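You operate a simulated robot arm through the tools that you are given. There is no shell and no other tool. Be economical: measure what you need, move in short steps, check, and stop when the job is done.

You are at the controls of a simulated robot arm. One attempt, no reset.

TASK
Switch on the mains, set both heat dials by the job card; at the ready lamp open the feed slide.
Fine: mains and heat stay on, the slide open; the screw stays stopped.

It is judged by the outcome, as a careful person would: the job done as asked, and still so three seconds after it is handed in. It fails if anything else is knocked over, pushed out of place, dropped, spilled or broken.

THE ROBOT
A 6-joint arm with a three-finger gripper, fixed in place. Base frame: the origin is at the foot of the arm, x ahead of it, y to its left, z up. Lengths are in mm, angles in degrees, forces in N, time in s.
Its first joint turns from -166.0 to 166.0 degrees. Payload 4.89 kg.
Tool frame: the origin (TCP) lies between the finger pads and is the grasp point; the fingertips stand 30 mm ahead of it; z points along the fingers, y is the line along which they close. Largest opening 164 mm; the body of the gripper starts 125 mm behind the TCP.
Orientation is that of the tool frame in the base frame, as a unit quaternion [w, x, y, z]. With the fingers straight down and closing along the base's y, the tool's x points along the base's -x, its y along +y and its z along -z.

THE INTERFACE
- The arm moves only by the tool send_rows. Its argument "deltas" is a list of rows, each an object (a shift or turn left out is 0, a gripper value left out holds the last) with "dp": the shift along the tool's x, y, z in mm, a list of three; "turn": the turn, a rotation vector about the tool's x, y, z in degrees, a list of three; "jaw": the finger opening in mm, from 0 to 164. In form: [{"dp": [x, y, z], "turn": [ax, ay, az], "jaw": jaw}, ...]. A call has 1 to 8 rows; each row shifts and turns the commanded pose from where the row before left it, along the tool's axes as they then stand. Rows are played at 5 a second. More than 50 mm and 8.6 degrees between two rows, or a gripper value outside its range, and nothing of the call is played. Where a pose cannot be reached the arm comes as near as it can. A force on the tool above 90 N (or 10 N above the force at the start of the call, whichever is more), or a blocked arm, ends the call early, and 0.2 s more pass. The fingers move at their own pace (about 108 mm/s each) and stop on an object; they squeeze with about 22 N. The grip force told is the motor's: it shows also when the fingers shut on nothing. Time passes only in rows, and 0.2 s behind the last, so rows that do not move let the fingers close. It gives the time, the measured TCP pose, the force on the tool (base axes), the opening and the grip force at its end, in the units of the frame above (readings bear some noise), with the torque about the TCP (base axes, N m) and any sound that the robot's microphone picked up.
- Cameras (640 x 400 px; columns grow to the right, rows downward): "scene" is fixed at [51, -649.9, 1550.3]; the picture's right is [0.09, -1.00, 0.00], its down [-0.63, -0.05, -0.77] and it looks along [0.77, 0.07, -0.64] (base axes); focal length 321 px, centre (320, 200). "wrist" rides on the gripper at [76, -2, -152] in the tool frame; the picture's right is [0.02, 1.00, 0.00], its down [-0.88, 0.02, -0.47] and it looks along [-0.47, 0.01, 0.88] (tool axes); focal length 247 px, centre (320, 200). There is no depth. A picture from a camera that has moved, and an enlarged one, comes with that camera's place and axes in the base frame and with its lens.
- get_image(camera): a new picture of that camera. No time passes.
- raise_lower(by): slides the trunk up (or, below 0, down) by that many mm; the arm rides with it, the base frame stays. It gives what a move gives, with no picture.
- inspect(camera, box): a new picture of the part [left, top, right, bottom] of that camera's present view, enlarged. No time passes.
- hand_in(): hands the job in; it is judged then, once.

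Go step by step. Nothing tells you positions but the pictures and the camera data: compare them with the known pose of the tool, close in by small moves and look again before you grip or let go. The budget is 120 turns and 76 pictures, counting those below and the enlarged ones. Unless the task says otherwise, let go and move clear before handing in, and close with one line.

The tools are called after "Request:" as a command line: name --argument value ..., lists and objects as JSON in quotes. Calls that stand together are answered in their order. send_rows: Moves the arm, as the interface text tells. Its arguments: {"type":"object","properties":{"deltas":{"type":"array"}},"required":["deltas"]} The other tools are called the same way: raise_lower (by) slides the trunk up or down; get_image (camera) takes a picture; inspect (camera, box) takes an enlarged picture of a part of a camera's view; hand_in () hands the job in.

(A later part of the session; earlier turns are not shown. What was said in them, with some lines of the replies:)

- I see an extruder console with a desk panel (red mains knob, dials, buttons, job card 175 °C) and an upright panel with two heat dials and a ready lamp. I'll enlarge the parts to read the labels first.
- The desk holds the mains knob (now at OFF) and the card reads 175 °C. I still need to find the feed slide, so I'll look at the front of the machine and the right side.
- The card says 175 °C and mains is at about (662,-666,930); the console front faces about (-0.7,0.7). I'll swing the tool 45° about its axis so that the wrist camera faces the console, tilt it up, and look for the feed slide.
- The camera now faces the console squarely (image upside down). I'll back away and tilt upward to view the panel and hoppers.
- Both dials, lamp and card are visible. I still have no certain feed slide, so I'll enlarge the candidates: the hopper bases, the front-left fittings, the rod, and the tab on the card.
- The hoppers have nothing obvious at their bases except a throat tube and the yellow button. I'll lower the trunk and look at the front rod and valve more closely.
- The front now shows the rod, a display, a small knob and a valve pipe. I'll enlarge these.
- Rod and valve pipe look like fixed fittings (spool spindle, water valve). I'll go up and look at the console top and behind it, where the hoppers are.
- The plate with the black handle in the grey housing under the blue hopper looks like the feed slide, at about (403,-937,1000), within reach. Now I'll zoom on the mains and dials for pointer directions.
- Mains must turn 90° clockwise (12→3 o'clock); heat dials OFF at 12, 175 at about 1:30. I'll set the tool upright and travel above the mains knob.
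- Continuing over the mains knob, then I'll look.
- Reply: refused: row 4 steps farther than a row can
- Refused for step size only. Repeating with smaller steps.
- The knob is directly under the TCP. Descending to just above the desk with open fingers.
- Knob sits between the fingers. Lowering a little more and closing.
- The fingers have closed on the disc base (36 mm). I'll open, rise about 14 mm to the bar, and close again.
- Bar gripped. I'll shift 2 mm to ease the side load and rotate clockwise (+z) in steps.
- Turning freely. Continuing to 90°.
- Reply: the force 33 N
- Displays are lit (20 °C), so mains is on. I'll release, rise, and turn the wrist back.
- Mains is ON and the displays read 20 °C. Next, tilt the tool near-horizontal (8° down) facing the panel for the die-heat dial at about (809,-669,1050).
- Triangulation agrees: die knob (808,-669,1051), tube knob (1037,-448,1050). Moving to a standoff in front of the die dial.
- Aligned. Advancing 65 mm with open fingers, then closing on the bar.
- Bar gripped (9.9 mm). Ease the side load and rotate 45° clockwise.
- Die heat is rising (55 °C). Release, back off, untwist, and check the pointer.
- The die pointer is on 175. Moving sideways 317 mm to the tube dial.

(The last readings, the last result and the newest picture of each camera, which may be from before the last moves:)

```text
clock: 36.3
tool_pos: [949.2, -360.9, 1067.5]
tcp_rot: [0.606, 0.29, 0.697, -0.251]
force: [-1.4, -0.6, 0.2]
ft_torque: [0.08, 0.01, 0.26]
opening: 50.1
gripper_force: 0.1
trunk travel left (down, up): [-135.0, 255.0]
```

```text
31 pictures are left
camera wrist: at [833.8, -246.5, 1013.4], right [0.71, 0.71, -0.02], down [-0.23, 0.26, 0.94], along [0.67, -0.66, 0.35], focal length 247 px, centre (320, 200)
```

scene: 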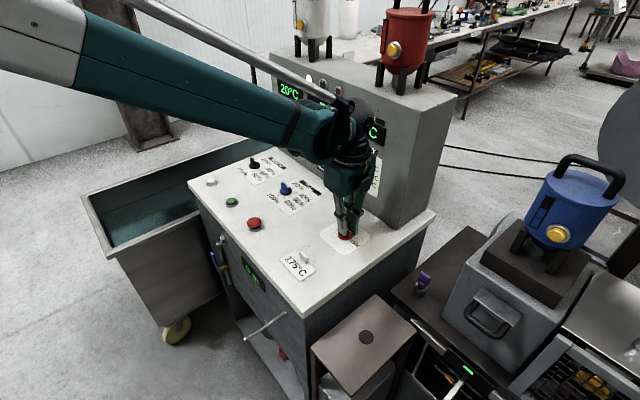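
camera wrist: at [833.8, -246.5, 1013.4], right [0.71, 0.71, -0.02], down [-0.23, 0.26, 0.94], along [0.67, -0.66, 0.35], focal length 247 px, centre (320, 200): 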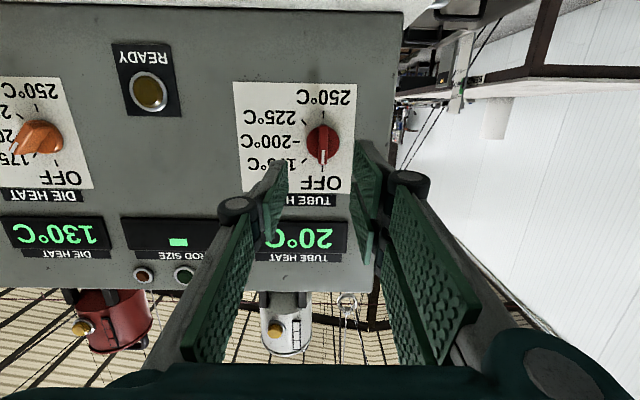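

Aligned within ~4 mm. Shift, advance 90 mm and close.

Request:
send_rows --deltas '[{"dp": [0, 4, 30]}, {"dp": [0, 0, 30]}, {"dp": [0, 0, 20]}, {"dp": [0, 0, 9]}, {"jaw": 0}, {}, {}]'

Request:
get_image --camera "wrist"

```text
clock: 37.9
tool_pos: [1013.3, -419.7, 1053.2]
tcp_rot: [0.607, 0.289, 0.697, -0.251]
force: [-8.2, -10.4, -0.1]
ft_torque: [-0.17, -0.02, -0.35]
opening: 9.7
gripper_force: 45.4
trunk travel left (down, up): [-135.0, 255.0]
```

```text
30 pictures are left
camera wrist: at [898.9, -306.5, 999.5], right [0.71, 0.71, -0.02], down [-0.23, 0.26, 0.94], along [0.67, -0.66, 0.35], focal length 247 px, centre (320, 200)
```

wrist: 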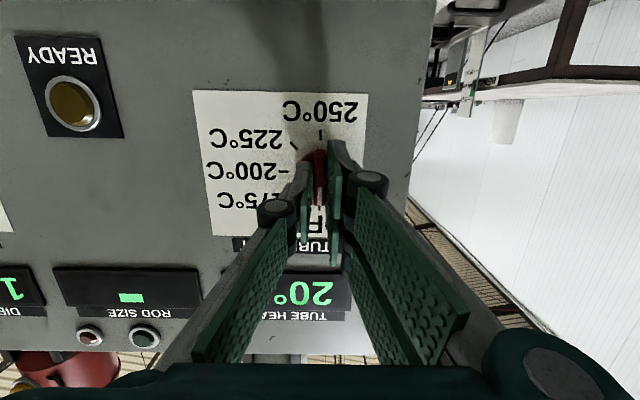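

Gripped. Ease 1.5 mm back and rotate 45° clockwise.

Request:
send_rows --deltas '[{"dp": [0, -1.5, 0]}, {"turn": [0, 0, 7.5]}, {"turn": [0, 0, 7.5]}, {"turn": [0, 0, 7.5]}, {"turn": [0, 0, 7.5]}, {"turn": [0, 0, 7.5]}, {"turn": [0, 0, 7.5]}, {}]'

Request:
send_rows --deltas '[{"jaw": 50}, {}, {"dp": [0, 0, -40]}, {"dp": [0, 0, -45]}, {"turn": [0, 0, -8.5]}, {"turn": [0, 0, -8.5]}, {"turn": [0, 0, -8.5]}, {"turn": [0, 0, -8.5]}]'

Request:
send_rows --deltas '[{"turn": [0, 0, -8.5]}, {"turn": [0, 0, -2.5]}, {"dp": [0, 0, -40]}]'

Request:
get_image --camera "wrist"

```text
clock: 39.7
tool_pos: [1015.2, -419.7, 1053.0]
tcp_rot: [0.656, 0.534, 0.534, 0.0]
force: [-5.5, -4.9, -2.3]
ft_torque: [-0.16, -0.13, 0.14]
opening: 10.2
gripper_force: 44.4
trunk travel left (down, up): [-135.0, 255.0]
```

```text
clock: 41.5
tool_pos: [954.7, -361.5, 1065.3]
tcp_rot: [0.627, 0.354, 0.667, -0.192]
force: [-0.1, -0.4, -1.0]
ft_torque: [0.01, -0.01, 0.0]
opening: 50.0
gripper_force: 0.1
trunk travel left (down, up): [-135.0, 255.0]
```

```text
clock: 42.3
tool_pos: [927.8, -332.2, 1069.9]
tcp_rot: [0.606, 0.289, 0.697, -0.251]
force: [1.0, 0.7, -0.8]
ft_torque: [-0.11, -0.09, -0.07]
opening: 50.0
gripper_force: 0.1
trunk travel left (down, up): [-135.0, 255.0]
```

```text
29 pictures are left
camera wrist: at [811.9, -218.6, 1016.0], right [0.71, 0.71, -0.02], down [-0.23, 0.26, 0.94], along [0.67, -0.66, 0.34], focal length 247 px, centre (320, 200)
```

wrist: 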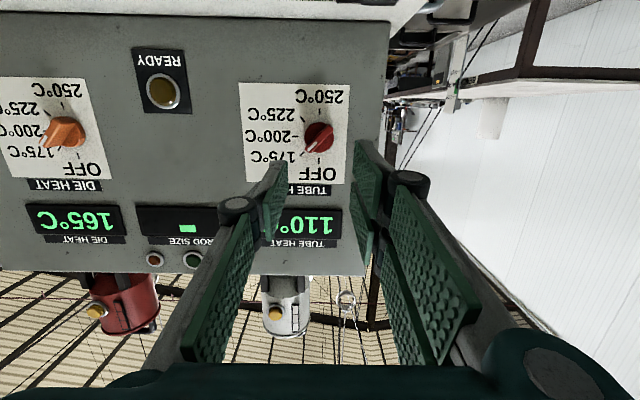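

Both dials are on 175 and heating. While it warms I'll back away and travel laterally to the front of the feed slide housing.

Request:
send_rows --deltas '[{"dp": [0, 0, -48]}, {"dp": [0, 0, -48]}, {"dp": [0, -45, 0]}, {"dp": [0, -45, 0]}, {"dp": [0, -45, 0]}, {"dp": [0, -45, 0]}, {"dp": [0, -45, 0]}, {"dp": [0, -45, 0]}]'

Request:
send_rows --deltas '[{"dp": [0, -45, 0]}, {"dp": [0, -45, 0]}, {"dp": [0, -45, 0]}, {"dp": [0, -45, 0]}, {"dp": [0, -45, 0]}, {"dp": [0, -45, 0]}, {"dp": [0, -45, 0]}]'

Request:
get_image --camera "wrist"

Request:
get_image --camera "scene"

```text
clock: 44.1
tool_pos: [668.9, -454.5, 1085.0]
tcp_rot: [0.606, 0.289, 0.697, -0.252]
force: [1.2, 0.2, -0.7]
ft_torque: [-0.07, 0.02, -0.27]
opening: 50.0
gripper_force: 0.2
trunk travel left (down, up): [-135.0, 255.0]
```

```text
clock: 45.7
tool_pos: [448.3, -676.6, 1083.7]
tcp_rot: [0.606, 0.289, 0.697, -0.251]
force: [0.2, 1.3, 1.1]
ft_torque: [-0.01, 0.03, -0.24]
opening: 50.0
gripper_force: 0.0
trunk travel left (down, up): [-135.0, 255.0]
```

```text
28 pictures are left
camera wrist: at [331.4, -563.8, 1029.5], right [0.7, 0.71, -0.02], down [-0.23, 0.26, 0.94], along [0.67, -0.66, 0.35], focal length 247 px, centre (320, 200)
```

wrist: 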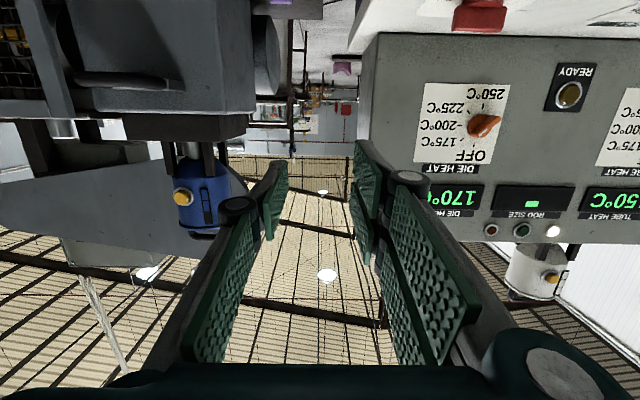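

```text
27 pictures are left
```

scene: 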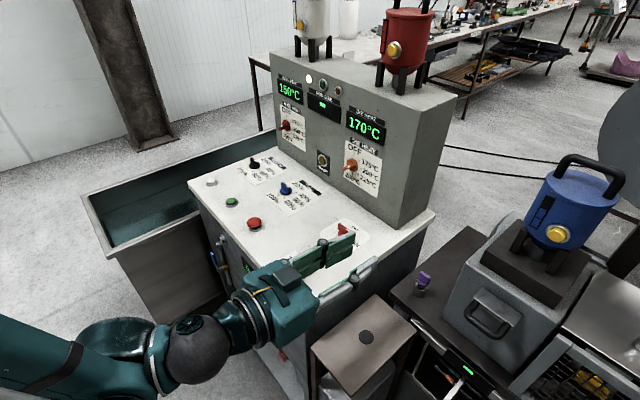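

Temperatures are at 150/170 °C. I'll move further sideways to face the slide handle and look closely.

Request:
send_rows --deltas '[{"dp": [0, -40, -45]}, {"dp": [0, -45, -20]}, {"dp": [0, -45, 0]}, {"dp": [0, -45, 0]}, {"dp": [0, -40, 0]}, {"turn": [0, 8, 0]}, {"turn": [0, 8, 0]}]'

Request:
get_image --camera "wrist"

Request:
get_image --camera "scene"

```text
refused: row 1 steps farther than a row can; nothing moved
```

```text
26 pictures are left
camera wrist: at [331.4, -563.8, 1029.5], right [0.7, 0.71, -0.02], down [-0.23, 0.26, 0.94], along [0.67, -0.66, 0.35], focal length 247 px, centre (320, 200)
```

wrist: 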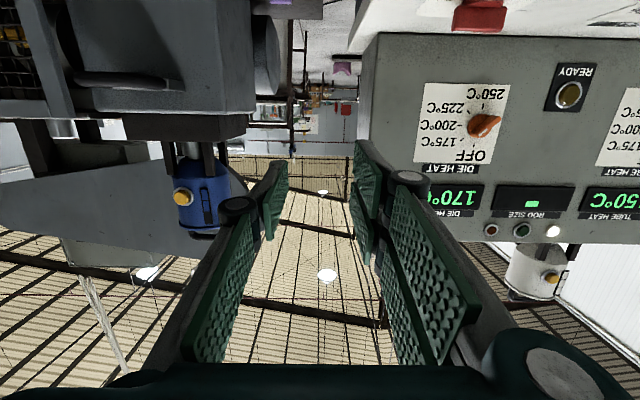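

```text
25 pictures are left
```

scene: 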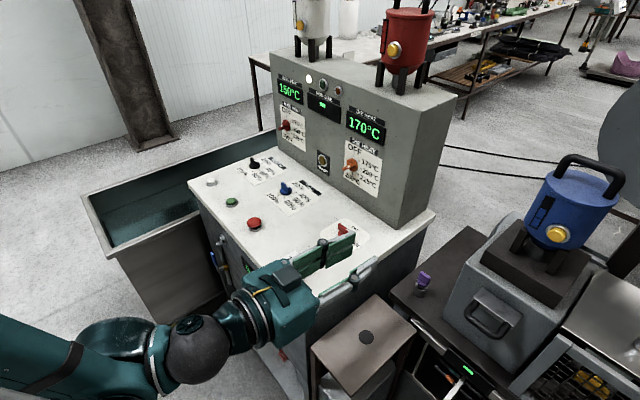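

Step too long; splitting it.

Request:
send_rows --deltas '[{"dp": [0, 0, -45]}, {"dp": [0, -40, -20]}, {"dp": [0, -45, 0]}, {"dp": [0, -45, 0]}, {"dp": [0, -45, 0]}, {"dp": [0, -40, 0]}, {"turn": [0, 8, 0]}, {"turn": [0, 8, 0]}]'

Request:
get_image --camera "wrist"

```text
clock: 47.5
tool_pos: [247.6, -785.3, 1094.3]
tcp_rot: [0.502, 0.323, 0.775, -0.209]
force: [0.0, -2.3, -0.4]
ft_torque: [0.09, -0.1, 0.22]
opening: 50.1
gripper_force: 0.0
trunk travel left (down, up): [-135.0, 255.0]
```

```text
24 pictures are left
camera wrist: at [125.8, -666.2, 1086.2], right [0.7, 0.71, -0.02], down [-0.04, 0.06, 1.0], along [0.71, -0.7, 0.07], focal length 247 px, centre (320, 200)
```

wrist: 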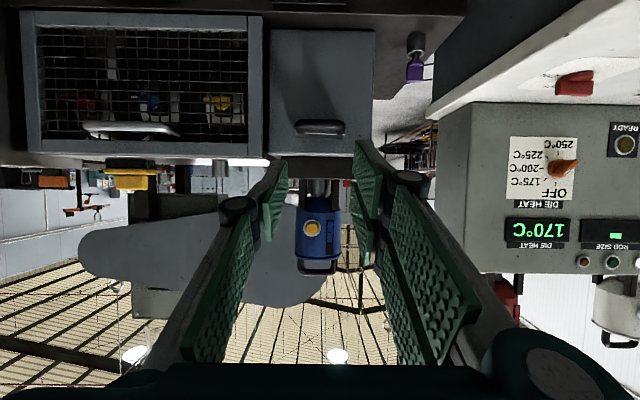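

I'm now squarely in front of the housing. Zooming on the handle.

Request:
inspect --camera "wrist" --box '[260, 20, 390, 160]'

```text
2.86 times, centred on (325, 90) of wrist
camera zoom: at [125.8, -666.2, 1086.2], right [0.7, 0.71, -0.02], down [-0.04, 0.06, 1.0], along [0.71, -0.7, 0.07], focal length 706 px, centre (306, 514)
```

zoom: 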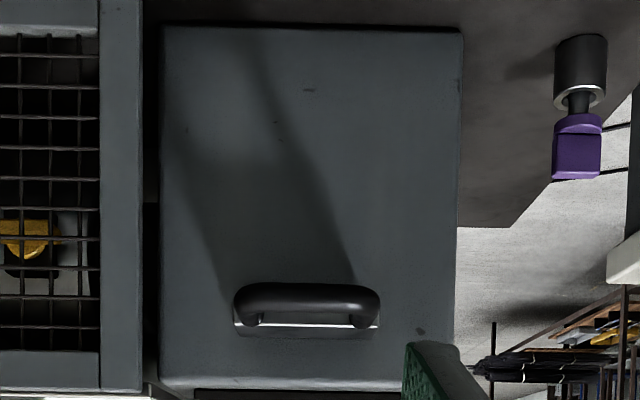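

The handle is a horizontal U bar about (366,-907,1008) on a plate in a slot, pulling out horizontally toward (-0.7,0.7). I'll pitch to 45° and turn the wrist 90° so one finger hooks behind the bar.

Request:
send_rows --deltas '[{"turn": [0, 8, 0]}, {"turn": [0, 8, 0]}, {"turn": [0, 5, 0]}, {"turn": [0, 0, 8.5]}, {"turn": [0, 0, 8.5]}, {"turn": [0, 0, 8.5]}, {"turn": [0, 0, 8.5]}, {"turn": [0, 0, 8.5]}]'

Request:
send_rows --deltas '[{"turn": [0, 0, 8.5]}, {"turn": [0, 0, 8.5]}, {"turn": [0, 0, 8.5]}, {"turn": [0, 0, 8.5]}, {"turn": [0, 0, 8.5]}, {"turn": [0, 0, 5]}]'

Request:
get_image --camera "wrist"

Request:
get_image --camera "scene"

```text
clock: 49.3
tool_pos: [247.7, -785.5, 1094.1]
tcp_rot: [0.383, 0.64, 0.666, -0.009]
force: [0.3, -0.1, -0.2]
ft_torque: [0.0, 0.01, 0.0]
opening: 50.0
gripper_force: 0.0
trunk travel left (down, up): [-135.0, 255.0]
```

```text
clock: 50.7
tool_pos: [249.3, -785.4, 1092.8]
tcp_rot: [0.354, 0.854, 0.353, 0.147]
force: [0.0, 0.8, -0.2]
ft_torque: [0.02, 0.0, -0.01]
opening: 50.0
gripper_force: 0.0
trunk travel left (down, up): [-135.0, 255.0]
```

```text
22 pictures are left
camera wrist: at [224.9, -653.7, 1199.9], right [0.51, -0.49, 0.71], down [-0.85, -0.39, 0.35], along [0.11, -0.78, -0.62], focal length 247 px, centre (320, 200)
```

wrist: 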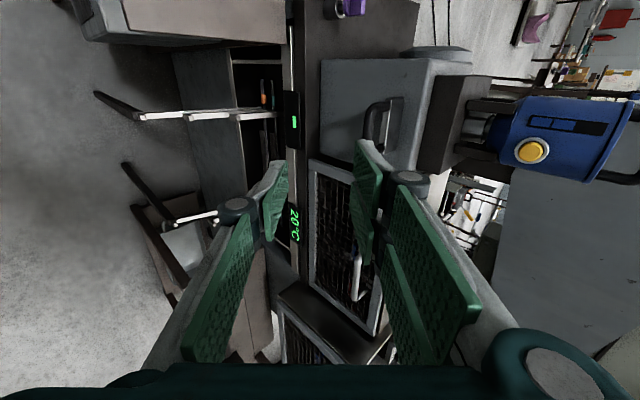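

```text
21 pictures are left
```

scene: 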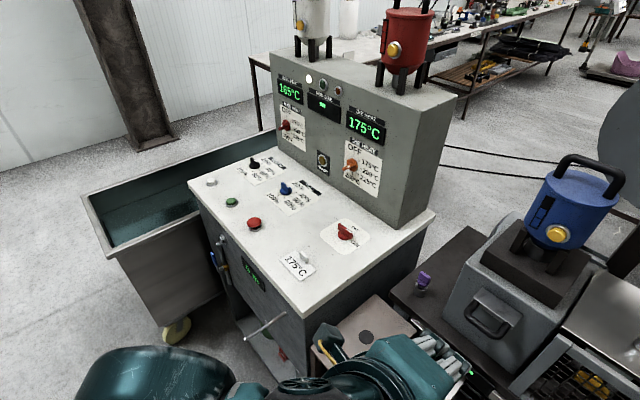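

Die 175, tube 165 °C; lamp not lit yet. Moving to a standoff in front of the bar with a 40 mm opening.

Request:
send_rows --deltas '[{"dp": [-1, 15.5, 26], "jaw": 40}, {"dp": [-1, 15.5, 26]}, {"dp": [-1, 15.5, 26]}, {"dp": [-1, 15.5, 26]}]'

Request:
inspect --camera "wrist" --box '[220, 20, 480, 240]'

Request:
get_image --camera "scene"

```text
clock: 51.7
tool_pos: [327.8, -870.5, 1065.1]
tcp_rot: [0.354, 0.854, 0.353, 0.146]
force: [-1.4, 1.0, 1.0]
ft_torque: [-0.05, -0.03, 0.0]
opening: 40.3
gripper_force: 0.1
trunk travel left (down, up): [-135.0, 255.0]
```

```text
1.82 times, centred on (350, 130) of wrist
camera zoom: at [304.4, -738.4, 1171.2], right [0.51, -0.48, 0.71], down [-0.85, -0.39, 0.35], along [0.11, -0.78, -0.62], focal length 449 px, centre (266, 327)
```

zoom: 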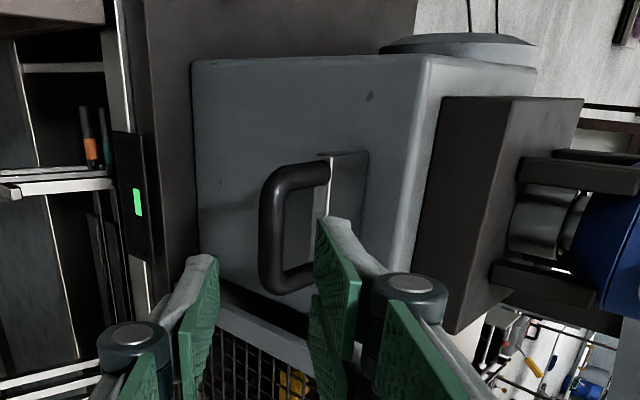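

```text
19 pictures are left
```

scene: 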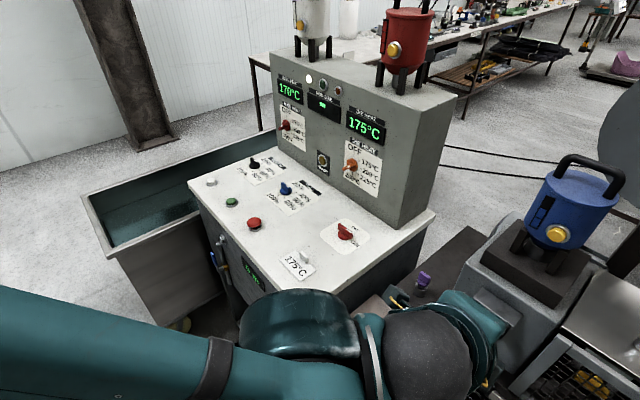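

The bar lies on the tool axis, about 80–100 mm ahead. Advancing 55 mm and looking again; also waiting for the lamp.

Request:
send_rows --deltas '[{"dp": [1, 0, 28]}, {"dp": [1, 1, 27]}, {}]'

Request:
inspect --camera "wrist" --box '[220, 20, 480, 240]'

Request:
inspect --camera "scene" --box '[270, 60, 400, 200]'

```text
clock: 52.5
tool_pos: [358.2, -898.1, 1024.4]
tcp_rot: [0.354, 0.853, 0.354, 0.147]
force: [-0.4, 0.6, 0.2]
ft_torque: [0.01, 0.01, 0.03]
opening: 40.1
gripper_force: 0.1
trunk travel left (down, up): [-135.0, 255.0]
```

```text
1.82 times, centred on (350, 130) of wrist
camera zoom: at [334.8, -765.8, 1132.1], right [0.51, -0.48, 0.71], down [-0.85, -0.4, 0.35], along [0.11, -0.78, -0.62], focal length 449 px, centre (266, 327)
```

zoom: 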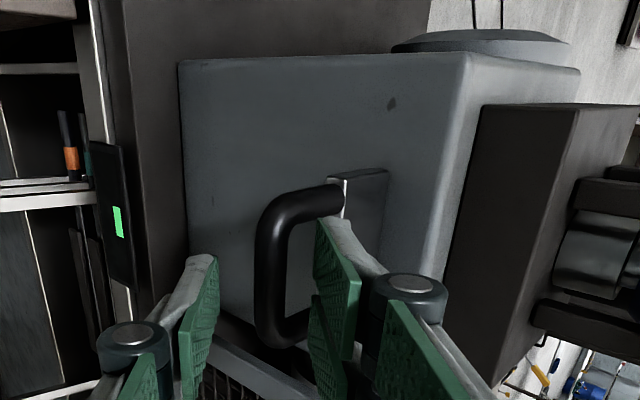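

```text
2.86 times, centred on (335, 130) of scene
camera zoom: at [51.0, -649.9, 1550.3], right [0.09, -1.0, 0.0], down [-0.63, -0.05, -0.77], along [0.77, 0.07, -0.64], focal length 916 px, centre (277, 400)
```

zoom: 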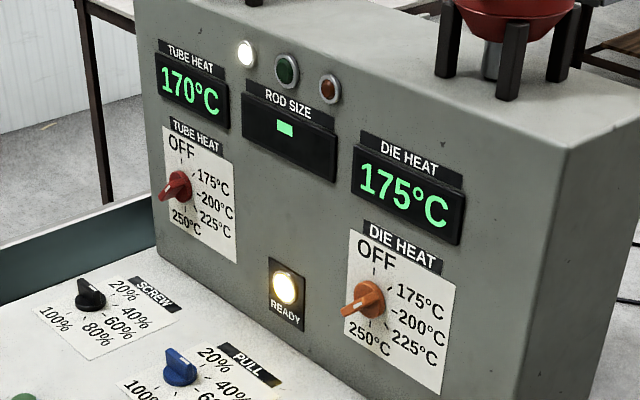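

The READY lamp is lit. The bar is 48 mm ahead and centred; advancing 35 mm and closing on it.

Request:
send_rows --deltas '[{"dp": [0, 0, 12]}, {"dp": [0, 0, 12]}, {"dp": [0, 0, 11]}, {"jaw": 0}, {}, {}]'

Request:
inspect --camera "wrist" --box '[220, 20, 480, 240]'

```text
clock: 53.3
tool_pos: [370.3, -913.9, 1011.6]
tcp_rot: [0.359, 0.853, 0.35, 0.146]
force: [-7.7, 10.4, 67.7]
ft_torque: [-3.21, -0.81, -0.8]
opening: 57.4
gripper_force: 22.1
trunk travel left (down, up): [-135.0, 255.0]
stopped in row 3: the force on the tool passed its limit at 100 N (the readings are from after the stop); the commanded pose is now the measured one
```

```text
1.82 times, centred on (350, 130) of wrist
camera zoom: at [346.5, -780.9, 1116.7], right [0.51, -0.48, 0.71], down [-0.85, -0.39, 0.35], along [0.11, -0.79, -0.61], focal length 449 px, centre (266, 327)
```

zoom: 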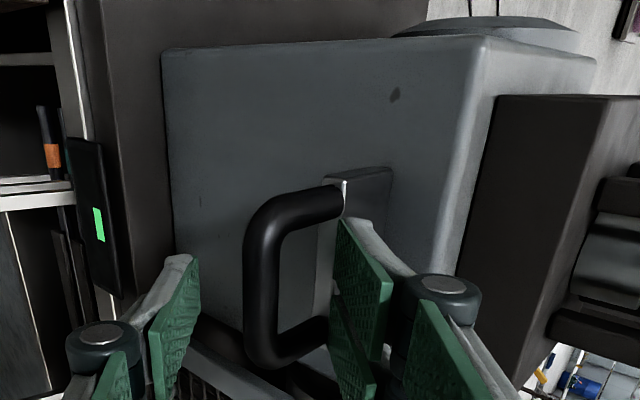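

The upper finger has come down on the handle's right leg (upward force, off to one side). I'll retreat 40 mm and measure the bar's lateral centre again.

Request:
send_rows --deltas '[{"dp": [0, 0, -20], "jaw": 40}, {"dp": [0, 0, -20]}, {}]'

Request:
inspect --camera "wrist" --box '[300, 80, 420, 230]'

```text
clock: 54.1
tool_pos: [351.2, -895.0, 1033.4]
tcp_rot: [0.355, 0.854, 0.352, 0.145]
force: [0.3, 0.1, -0.2]
ft_torque: [0.02, 0.07, -0.02]
opening: 40.0
gripper_force: 0.0
trunk travel left (down, up): [-135.0, 255.0]
```

```text
2.67 times, centred on (360, 155) of wrist
camera zoom: at [328.2, -762.6, 1140.1], right [0.51, -0.48, 0.71], down [-0.85, -0.39, 0.35], along [0.11, -0.78, -0.61], focal length 659 px, centre (213, 320)
```

zoom: 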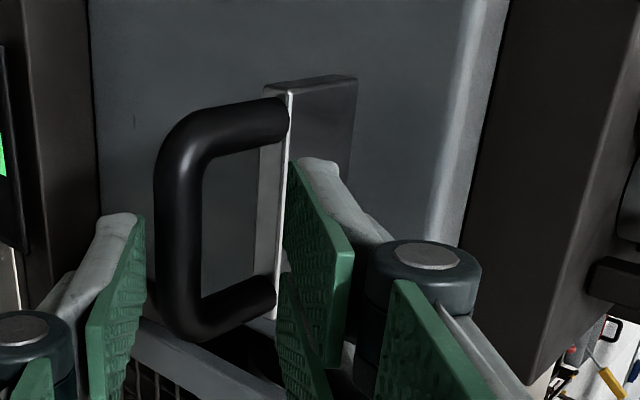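

The slide has already shifted ~15 mm outward with that contact, confirming its direction. Re-centring on the bar (x +6, y −10) and approaching in small steps.

Request:
send_rows --deltas '[{"dp": [6, -10, 0]}, {"dp": [0, 0, 10]}, {"dp": [0, 0, 8]}, {}]'

Request:
inspect --camera "wrist" --box '[280, 80, 420, 240]'

```text
clock: 55.1
tool_pos: [358.2, -895.0, 1014.9]
tcp_rot: [0.358, 0.853, 0.352, 0.145]
force: [-0.5, -0.1, 24.4]
ft_torque: [-0.21, -1.12, -0.14]
opening: 47.5
gripper_force: 9.2
trunk travel left (down, up): [-135.0, 255.0]
```

```text
2.50 times, centred on (350, 160) of wrist
camera zoom: at [336.3, -762.1, 1121.6], right [0.51, -0.48, 0.71], down [-0.85, -0.39, 0.35], along [0.11, -0.78, -0.61], focal length 617 px, centre (245, 300)
```

zoom: 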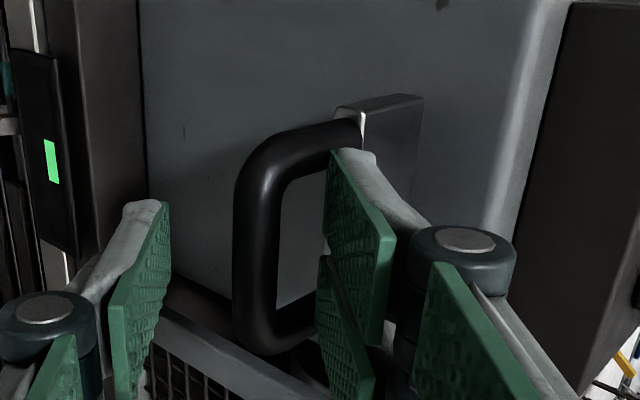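

The handle legs leave too little room for a finger in between. Safer: go horizontal with the fingers above and below the bar. Retreating and pitching level.

Request:
send_rows --deltas '[{"dp": [0, 0, -35]}, {"dp": [0, 0, -45]}, {"turn": [-8.5, 0, 0]}, {"turn": [-8.5, 0, 0]}, {"turn": [-8.5, 0, 0]}, {"turn": [-8.5, 0, 0]}, {"turn": [-8.5, 0, 0]}, {"turn": [-1.5, 0, 0], "jaw": 50}]'

```text
clock: 56.9
tool_pos: [319.7, -854.8, 1070.2]
tcp_rot: [0.65, 0.658, 0.271, 0.267]
force: [0.4, -0.1, -0.1]
ft_torque: [0.0, 0.01, -0.03]
opening: 50.2
gripper_force: 0.0
trunk travel left (down, up): [-135.0, 255.0]
```

Level now. Lowering to handle height in front of the bar, then checking.

Request:
send_rows --deltas '[{"dp": [0, 0, -30]}, {"dp": [0, -40, 0]}, {"dp": [0, -28, 0]}, {}]'

Request:
get_image --camera "wrist"

Request:
inspect --camera "scene" --box '[380, 240, 540, 350]'

```text
clock: 57.9
tool_pos: [297.5, -832.2, 1001.5]
tcp_rot: [0.65, 0.658, 0.271, 0.267]
force: [0.0, -0.7, 0.1]
ft_torque: [0.05, -0.01, -0.02]
opening: 49.8
gripper_force: 0.1
trunk travel left (down, up): [-135.0, 255.0]
```

```text
13 pictures are left
camera wrist: at [244.8, -669.8, 1003.6], right [0.03, 0.01, 1.0], down [-0.96, -0.28, 0.03], along [0.28, -0.96, 0.0], focal length 247 px, centre (320, 200)
```

wrist: 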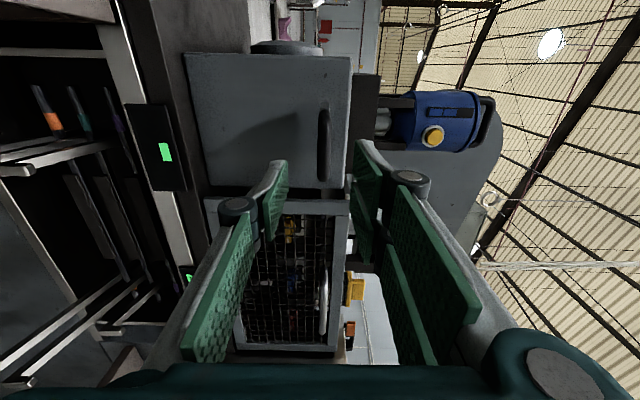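

```text
3.64 times, centred on (460, 295) of scene
camera zoom: at [51.0, -649.9, 1550.3], right [0.09, -1.0, 0.0], down [-0.63, -0.05, -0.77], along [0.77, 0.07, -0.64], focal length 1166 px, centre (-189, -146)
```

zoom: 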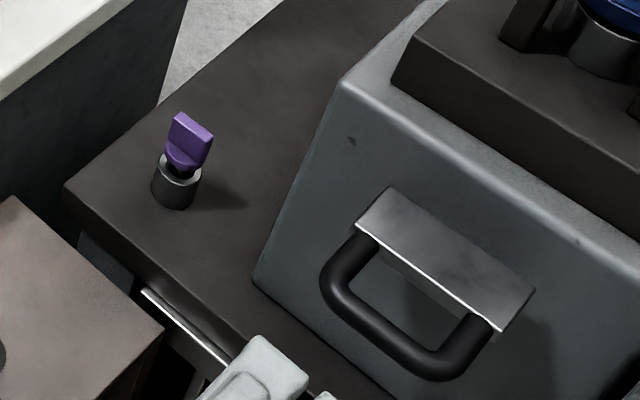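

Bar is at height ≈1007, about 100–120 mm ahead. Raising 5 mm, advancing 92 mm with fingers above and below, then closing.

Request:
send_rows --deltas '[{"dp": [3, 5.5, 30]}, {"dp": [0, 0, 30]}, {"dp": [0, 0, 32]}, {}]'

Request:
inspect --camera "wrist" --box '[260, 80, 400, 240]'

```text
clock: 58.9
tool_pos: [366.2, -895.2, 1007.7]
tcp_rot: [0.651, 0.657, 0.27, 0.267]
force: [-0.8, 0.3, 0.1]
ft_torque: [-0.01, -0.03, 0.04]
opening: 50.1
gripper_force: 0.0
trunk travel left (down, up): [-135.0, 255.0]
```

```text
2.50 times, centred on (330, 160) of wrist
camera zoom: at [311.2, -733.0, 1007.8], right [0.03, 0.01, 1.0], down [-0.96, -0.28, 0.03], along [0.28, -0.96, 0.0], focal length 617 px, centre (295, 300)
```

zoom: 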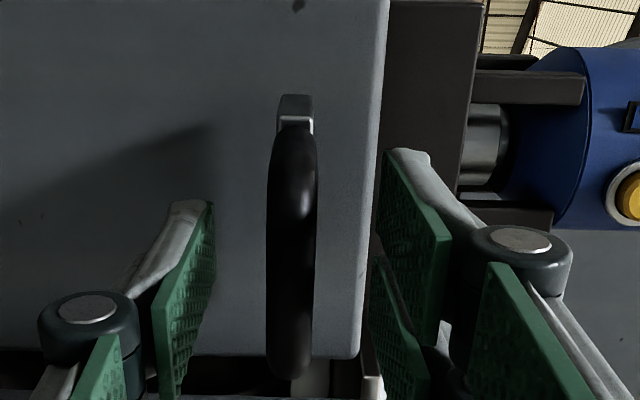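

Bar is well centred between the fingers. Closing.

Request:
send_rows --deltas '[{"dp": [0, 0, 4], "jaw": 0}, {}, {}, {}]'

```text
clock: 59.9
tool_pos: [366.3, -899.3, 1006.2]
tcp_rot: [0.65, 0.658, 0.271, 0.266]
force: [1.3, 0.7, -12.6]
ft_torque: [0.16, -1.37, -0.05]
opening: 13.2
gripper_force: 45.0
trunk travel left (down, up): [-135.0, 255.0]
```

Gripped (13 mm). Pulling straight back in small steps.

Request:
send_rows --deltas '[{"dp": [0, -1, -8]}, {"dp": [0, 0, -10]}, {"dp": [0, 0, -10]}, {"dp": [0, 0, -10]}, {}]'

Request:
inspect --camera "wrist" --box '[260, 80, 400, 240]'

```text
clock: 61.1
tool_pos: [340.8, -872.2, 1006.5]
tcp_rot: [0.651, 0.657, 0.271, 0.266]
force: [-2.2, -1.1, -0.5]
ft_torque: [0.11, -1.58, -0.16]
opening: 13.2
gripper_force: 44.9
trunk travel left (down, up): [-135.0, 255.0]
```

```text
2.50 times, centred on (330, 160) of wrist
camera zoom: at [287.4, -709.2, 1007.0], right [0.03, 0.01, 1.0], down [-0.96, -0.28, 0.03], along [0.28, -0.96, 0.0], focal length 617 px, centre (295, 300)
```

zoom: 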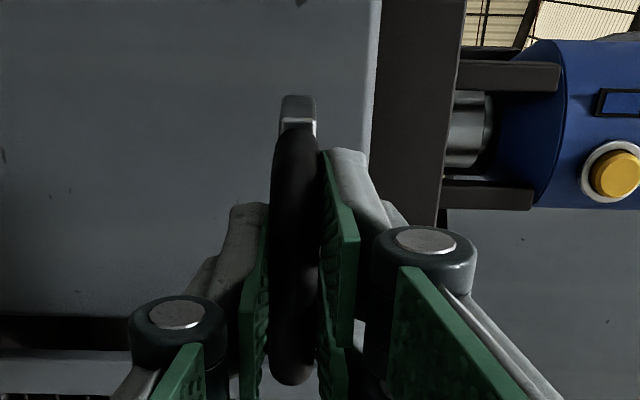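

The slide comes out with the hand. Continuing to pull toward its stop.

Request:
send_rows --deltas '[{"dp": [0, 0, -10]}, {"dp": [0, 0, -10]}, {"dp": [0, 0, -10]}, {"dp": [0, 0, -10]}, {}]'

Request:
get_image --camera "scene"

```text
clock: 62.3
tool_pos: [312.4, -843.1, 1006.8]
tcp_rot: [0.651, 0.657, 0.271, 0.266]
force: [0.4, 1.0, 0.6]
ft_torque: [0.02, 0.03, -0.02]
opening: 0.0
gripper_force: 44.8
trunk travel left (down, up): [-135.0, 255.0]
```

```text
9 pictures are left
```

scene: 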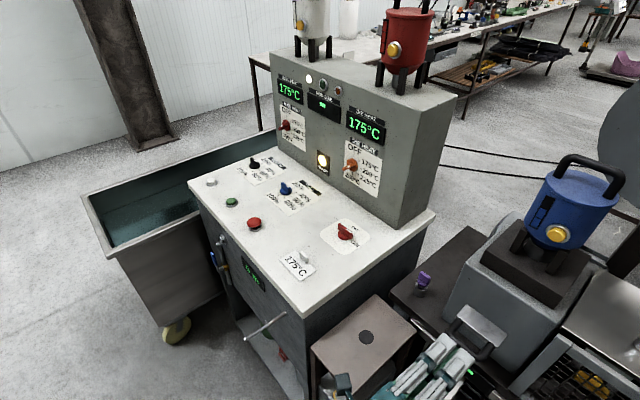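

The fingers slipped off, probably at the end stop. Checking how far the slide is out.

Request:
inspect --camera "scene" --box '[400, 250, 560, 370]'

Request:
inspect --camera "wrist" --box '[240, 60, 400, 240]'

```text
3.33 times, centred on (480, 310) of scene
camera zoom: at [51.0, -649.9, 1550.3], right [0.09, -1.0, 0.0], down [-0.63, -0.05, -0.77], along [0.77, 0.07, -0.64], focal length 1069 px, centre (-213, -167)
```

zoom: 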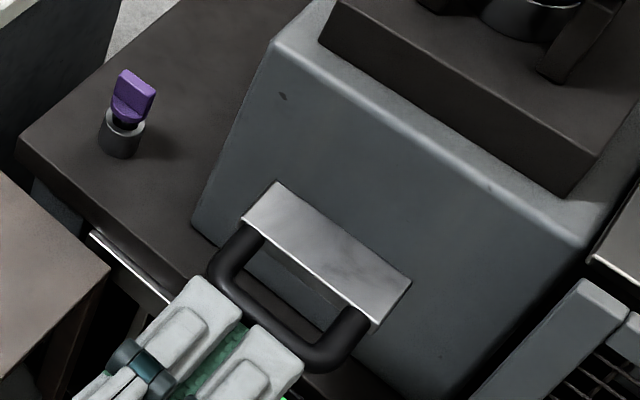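

```text
2.22 times, centred on (320, 150) of wrist
camera zoom: at [258.9, -680.3, 1008.1], right [0.03, 0.01, 1.0], down [-0.96, -0.28, 0.03], along [0.28, -0.96, 0.0], focal length 549 px, centre (320, 311)
```

zoom: 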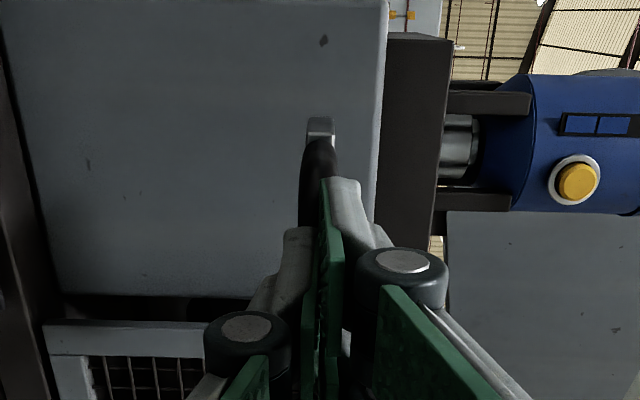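

The slide is out ~60 mm. I'll re-grip and tug gently to see whether that is its end stop.

Request:
send_rows --deltas '[{"jaw": 50}, {"dp": [0, 0, 8]}, {"dp": [0, 0, 9]}, {"jaw": 0}, {}, {}]'

Request:
send_rows --deltas '[{"dp": [0, 0, -3]}, {"dp": [0, 0, -3]}, {}]'

Request:
send_rows --deltas '[{"dp": [0, 0, -3]}, {"dp": [0, 0, -3]}, {}]'

```text
clock: 63.7
tool_pos: [325.8, -856.0, 1005.9]
tcp_rot: [0.649, 0.659, 0.271, 0.266]
force: [3.2, 2.8, -9.9]
ft_torque: [0.63, -0.78, 0.04]
opening: 13.3
gripper_force: 44.9
trunk travel left (down, up): [-135.0, 255.0]
```

```text
clock: 64.5
tool_pos: [321.6, -851.7, 1006.2]
tcp_rot: [0.649, 0.659, 0.271, 0.266]
force: [21.7, -20.0, 3.1]
ft_torque: [0.47, -0.94, -0.2]
opening: 13.5
gripper_force: 45.3
trunk travel left (down, up): [-135.0, 255.0]
```

```text
clock: 65.3
tool_pos: [315.1, -847.3, 1005.9]
tcp_rot: [0.65, 0.658, 0.272, 0.266]
force: [11.0, -9.4, 4.1]
ft_torque: [0.22, -0.35, -0.18]
opening: 13.8
gripper_force: 45.2
trunk travel left (down, up): [-135.0, 255.0]
```

It resists with ~30 N where it earlier ran free, so it is at its end stop. Releasing and backing clear.

Request:
send_rows --deltas '[{"jaw": 60}, {}, {"dp": [0, 0, -30]}, {"dp": [0, 0, -40]}, {"dp": [0, 0, -40]}, {"dp": [0, 40, 0]}, {"dp": [0, 40, 0]}]'

Request:
get_image --camera "scene"

Request:
inspect --camera "scene" --box '[400, 170, 640, 350]'

Request:
inspect --camera "scene" --box '[200, 60, 400, 290]'

```text
clock: 66.9
tool_pos: [239.4, -786.7, 1111.2]
tcp_rot: [0.65, 0.658, 0.271, 0.267]
force: [-0.6, -1.8, 0.1]
ft_torque: [-0.04, -0.07, 0.18]
opening: 59.9
gripper_force: 0.0
out of reach, approached as far as the arm can: row 4, 5
trunk travel left (down, up): [-135.0, 255.0]
```

```text
6 pictures are left
```

scene: 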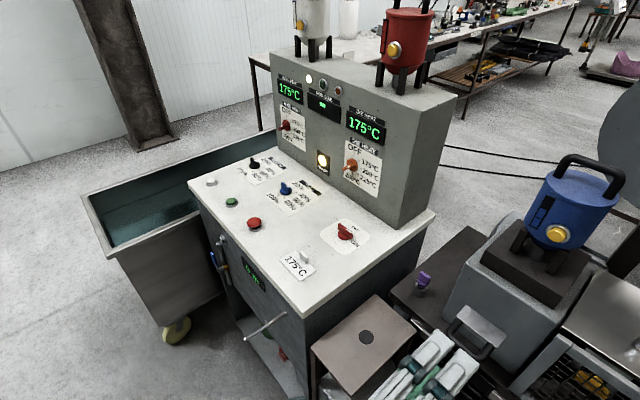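

```text
2.22 times, centred on (520, 260) of scene
camera zoom: at [51.0, -649.9, 1550.3], right [0.09, -1.0, 0.0], down [-0.63, -0.05, -0.77], along [0.77, 0.07, -0.64], focal length 712 px, centre (-124, 67)
```

zoom: 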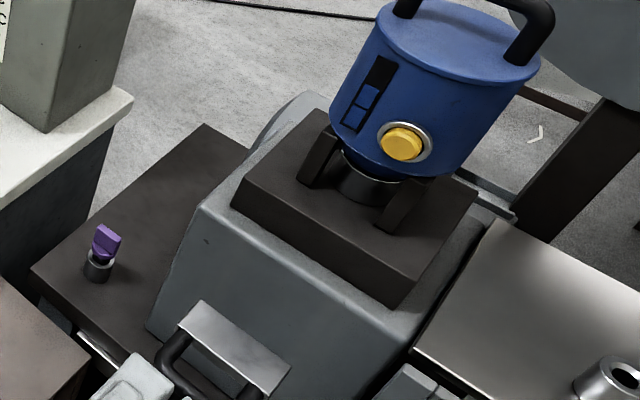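

```text
1.74 times, centred on (300, 175) of scene
camera zoom: at [51.0, -649.9, 1550.3], right [0.09, -1.0, 0.0], down [-0.63, -0.05, -0.77], along [0.77, 0.07, -0.64], focal length 558 px, centre (355, 244)
```

zoom: 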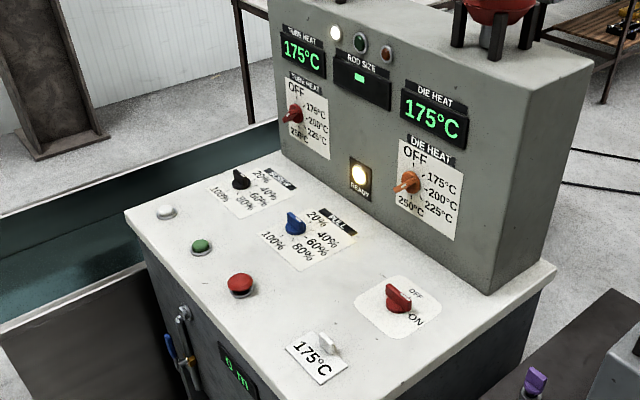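

Mains is on, both dials sit at 175 °C with READY lit, and the feed slide is out at its stop. The screw is untouched and the gripper is clear, so I'm handing in.

Request:
hand_in

```text
The job is handed in.
```

The job is handed in: mains on, tube and die heat both at 175 °C as on the card, READY lamp lit, and the feed slide open to its stop, with the screw left stopped. While lining up on the slide handle, a finger bumped it and shifted the slide about 15 mm, but only after READY was lit.
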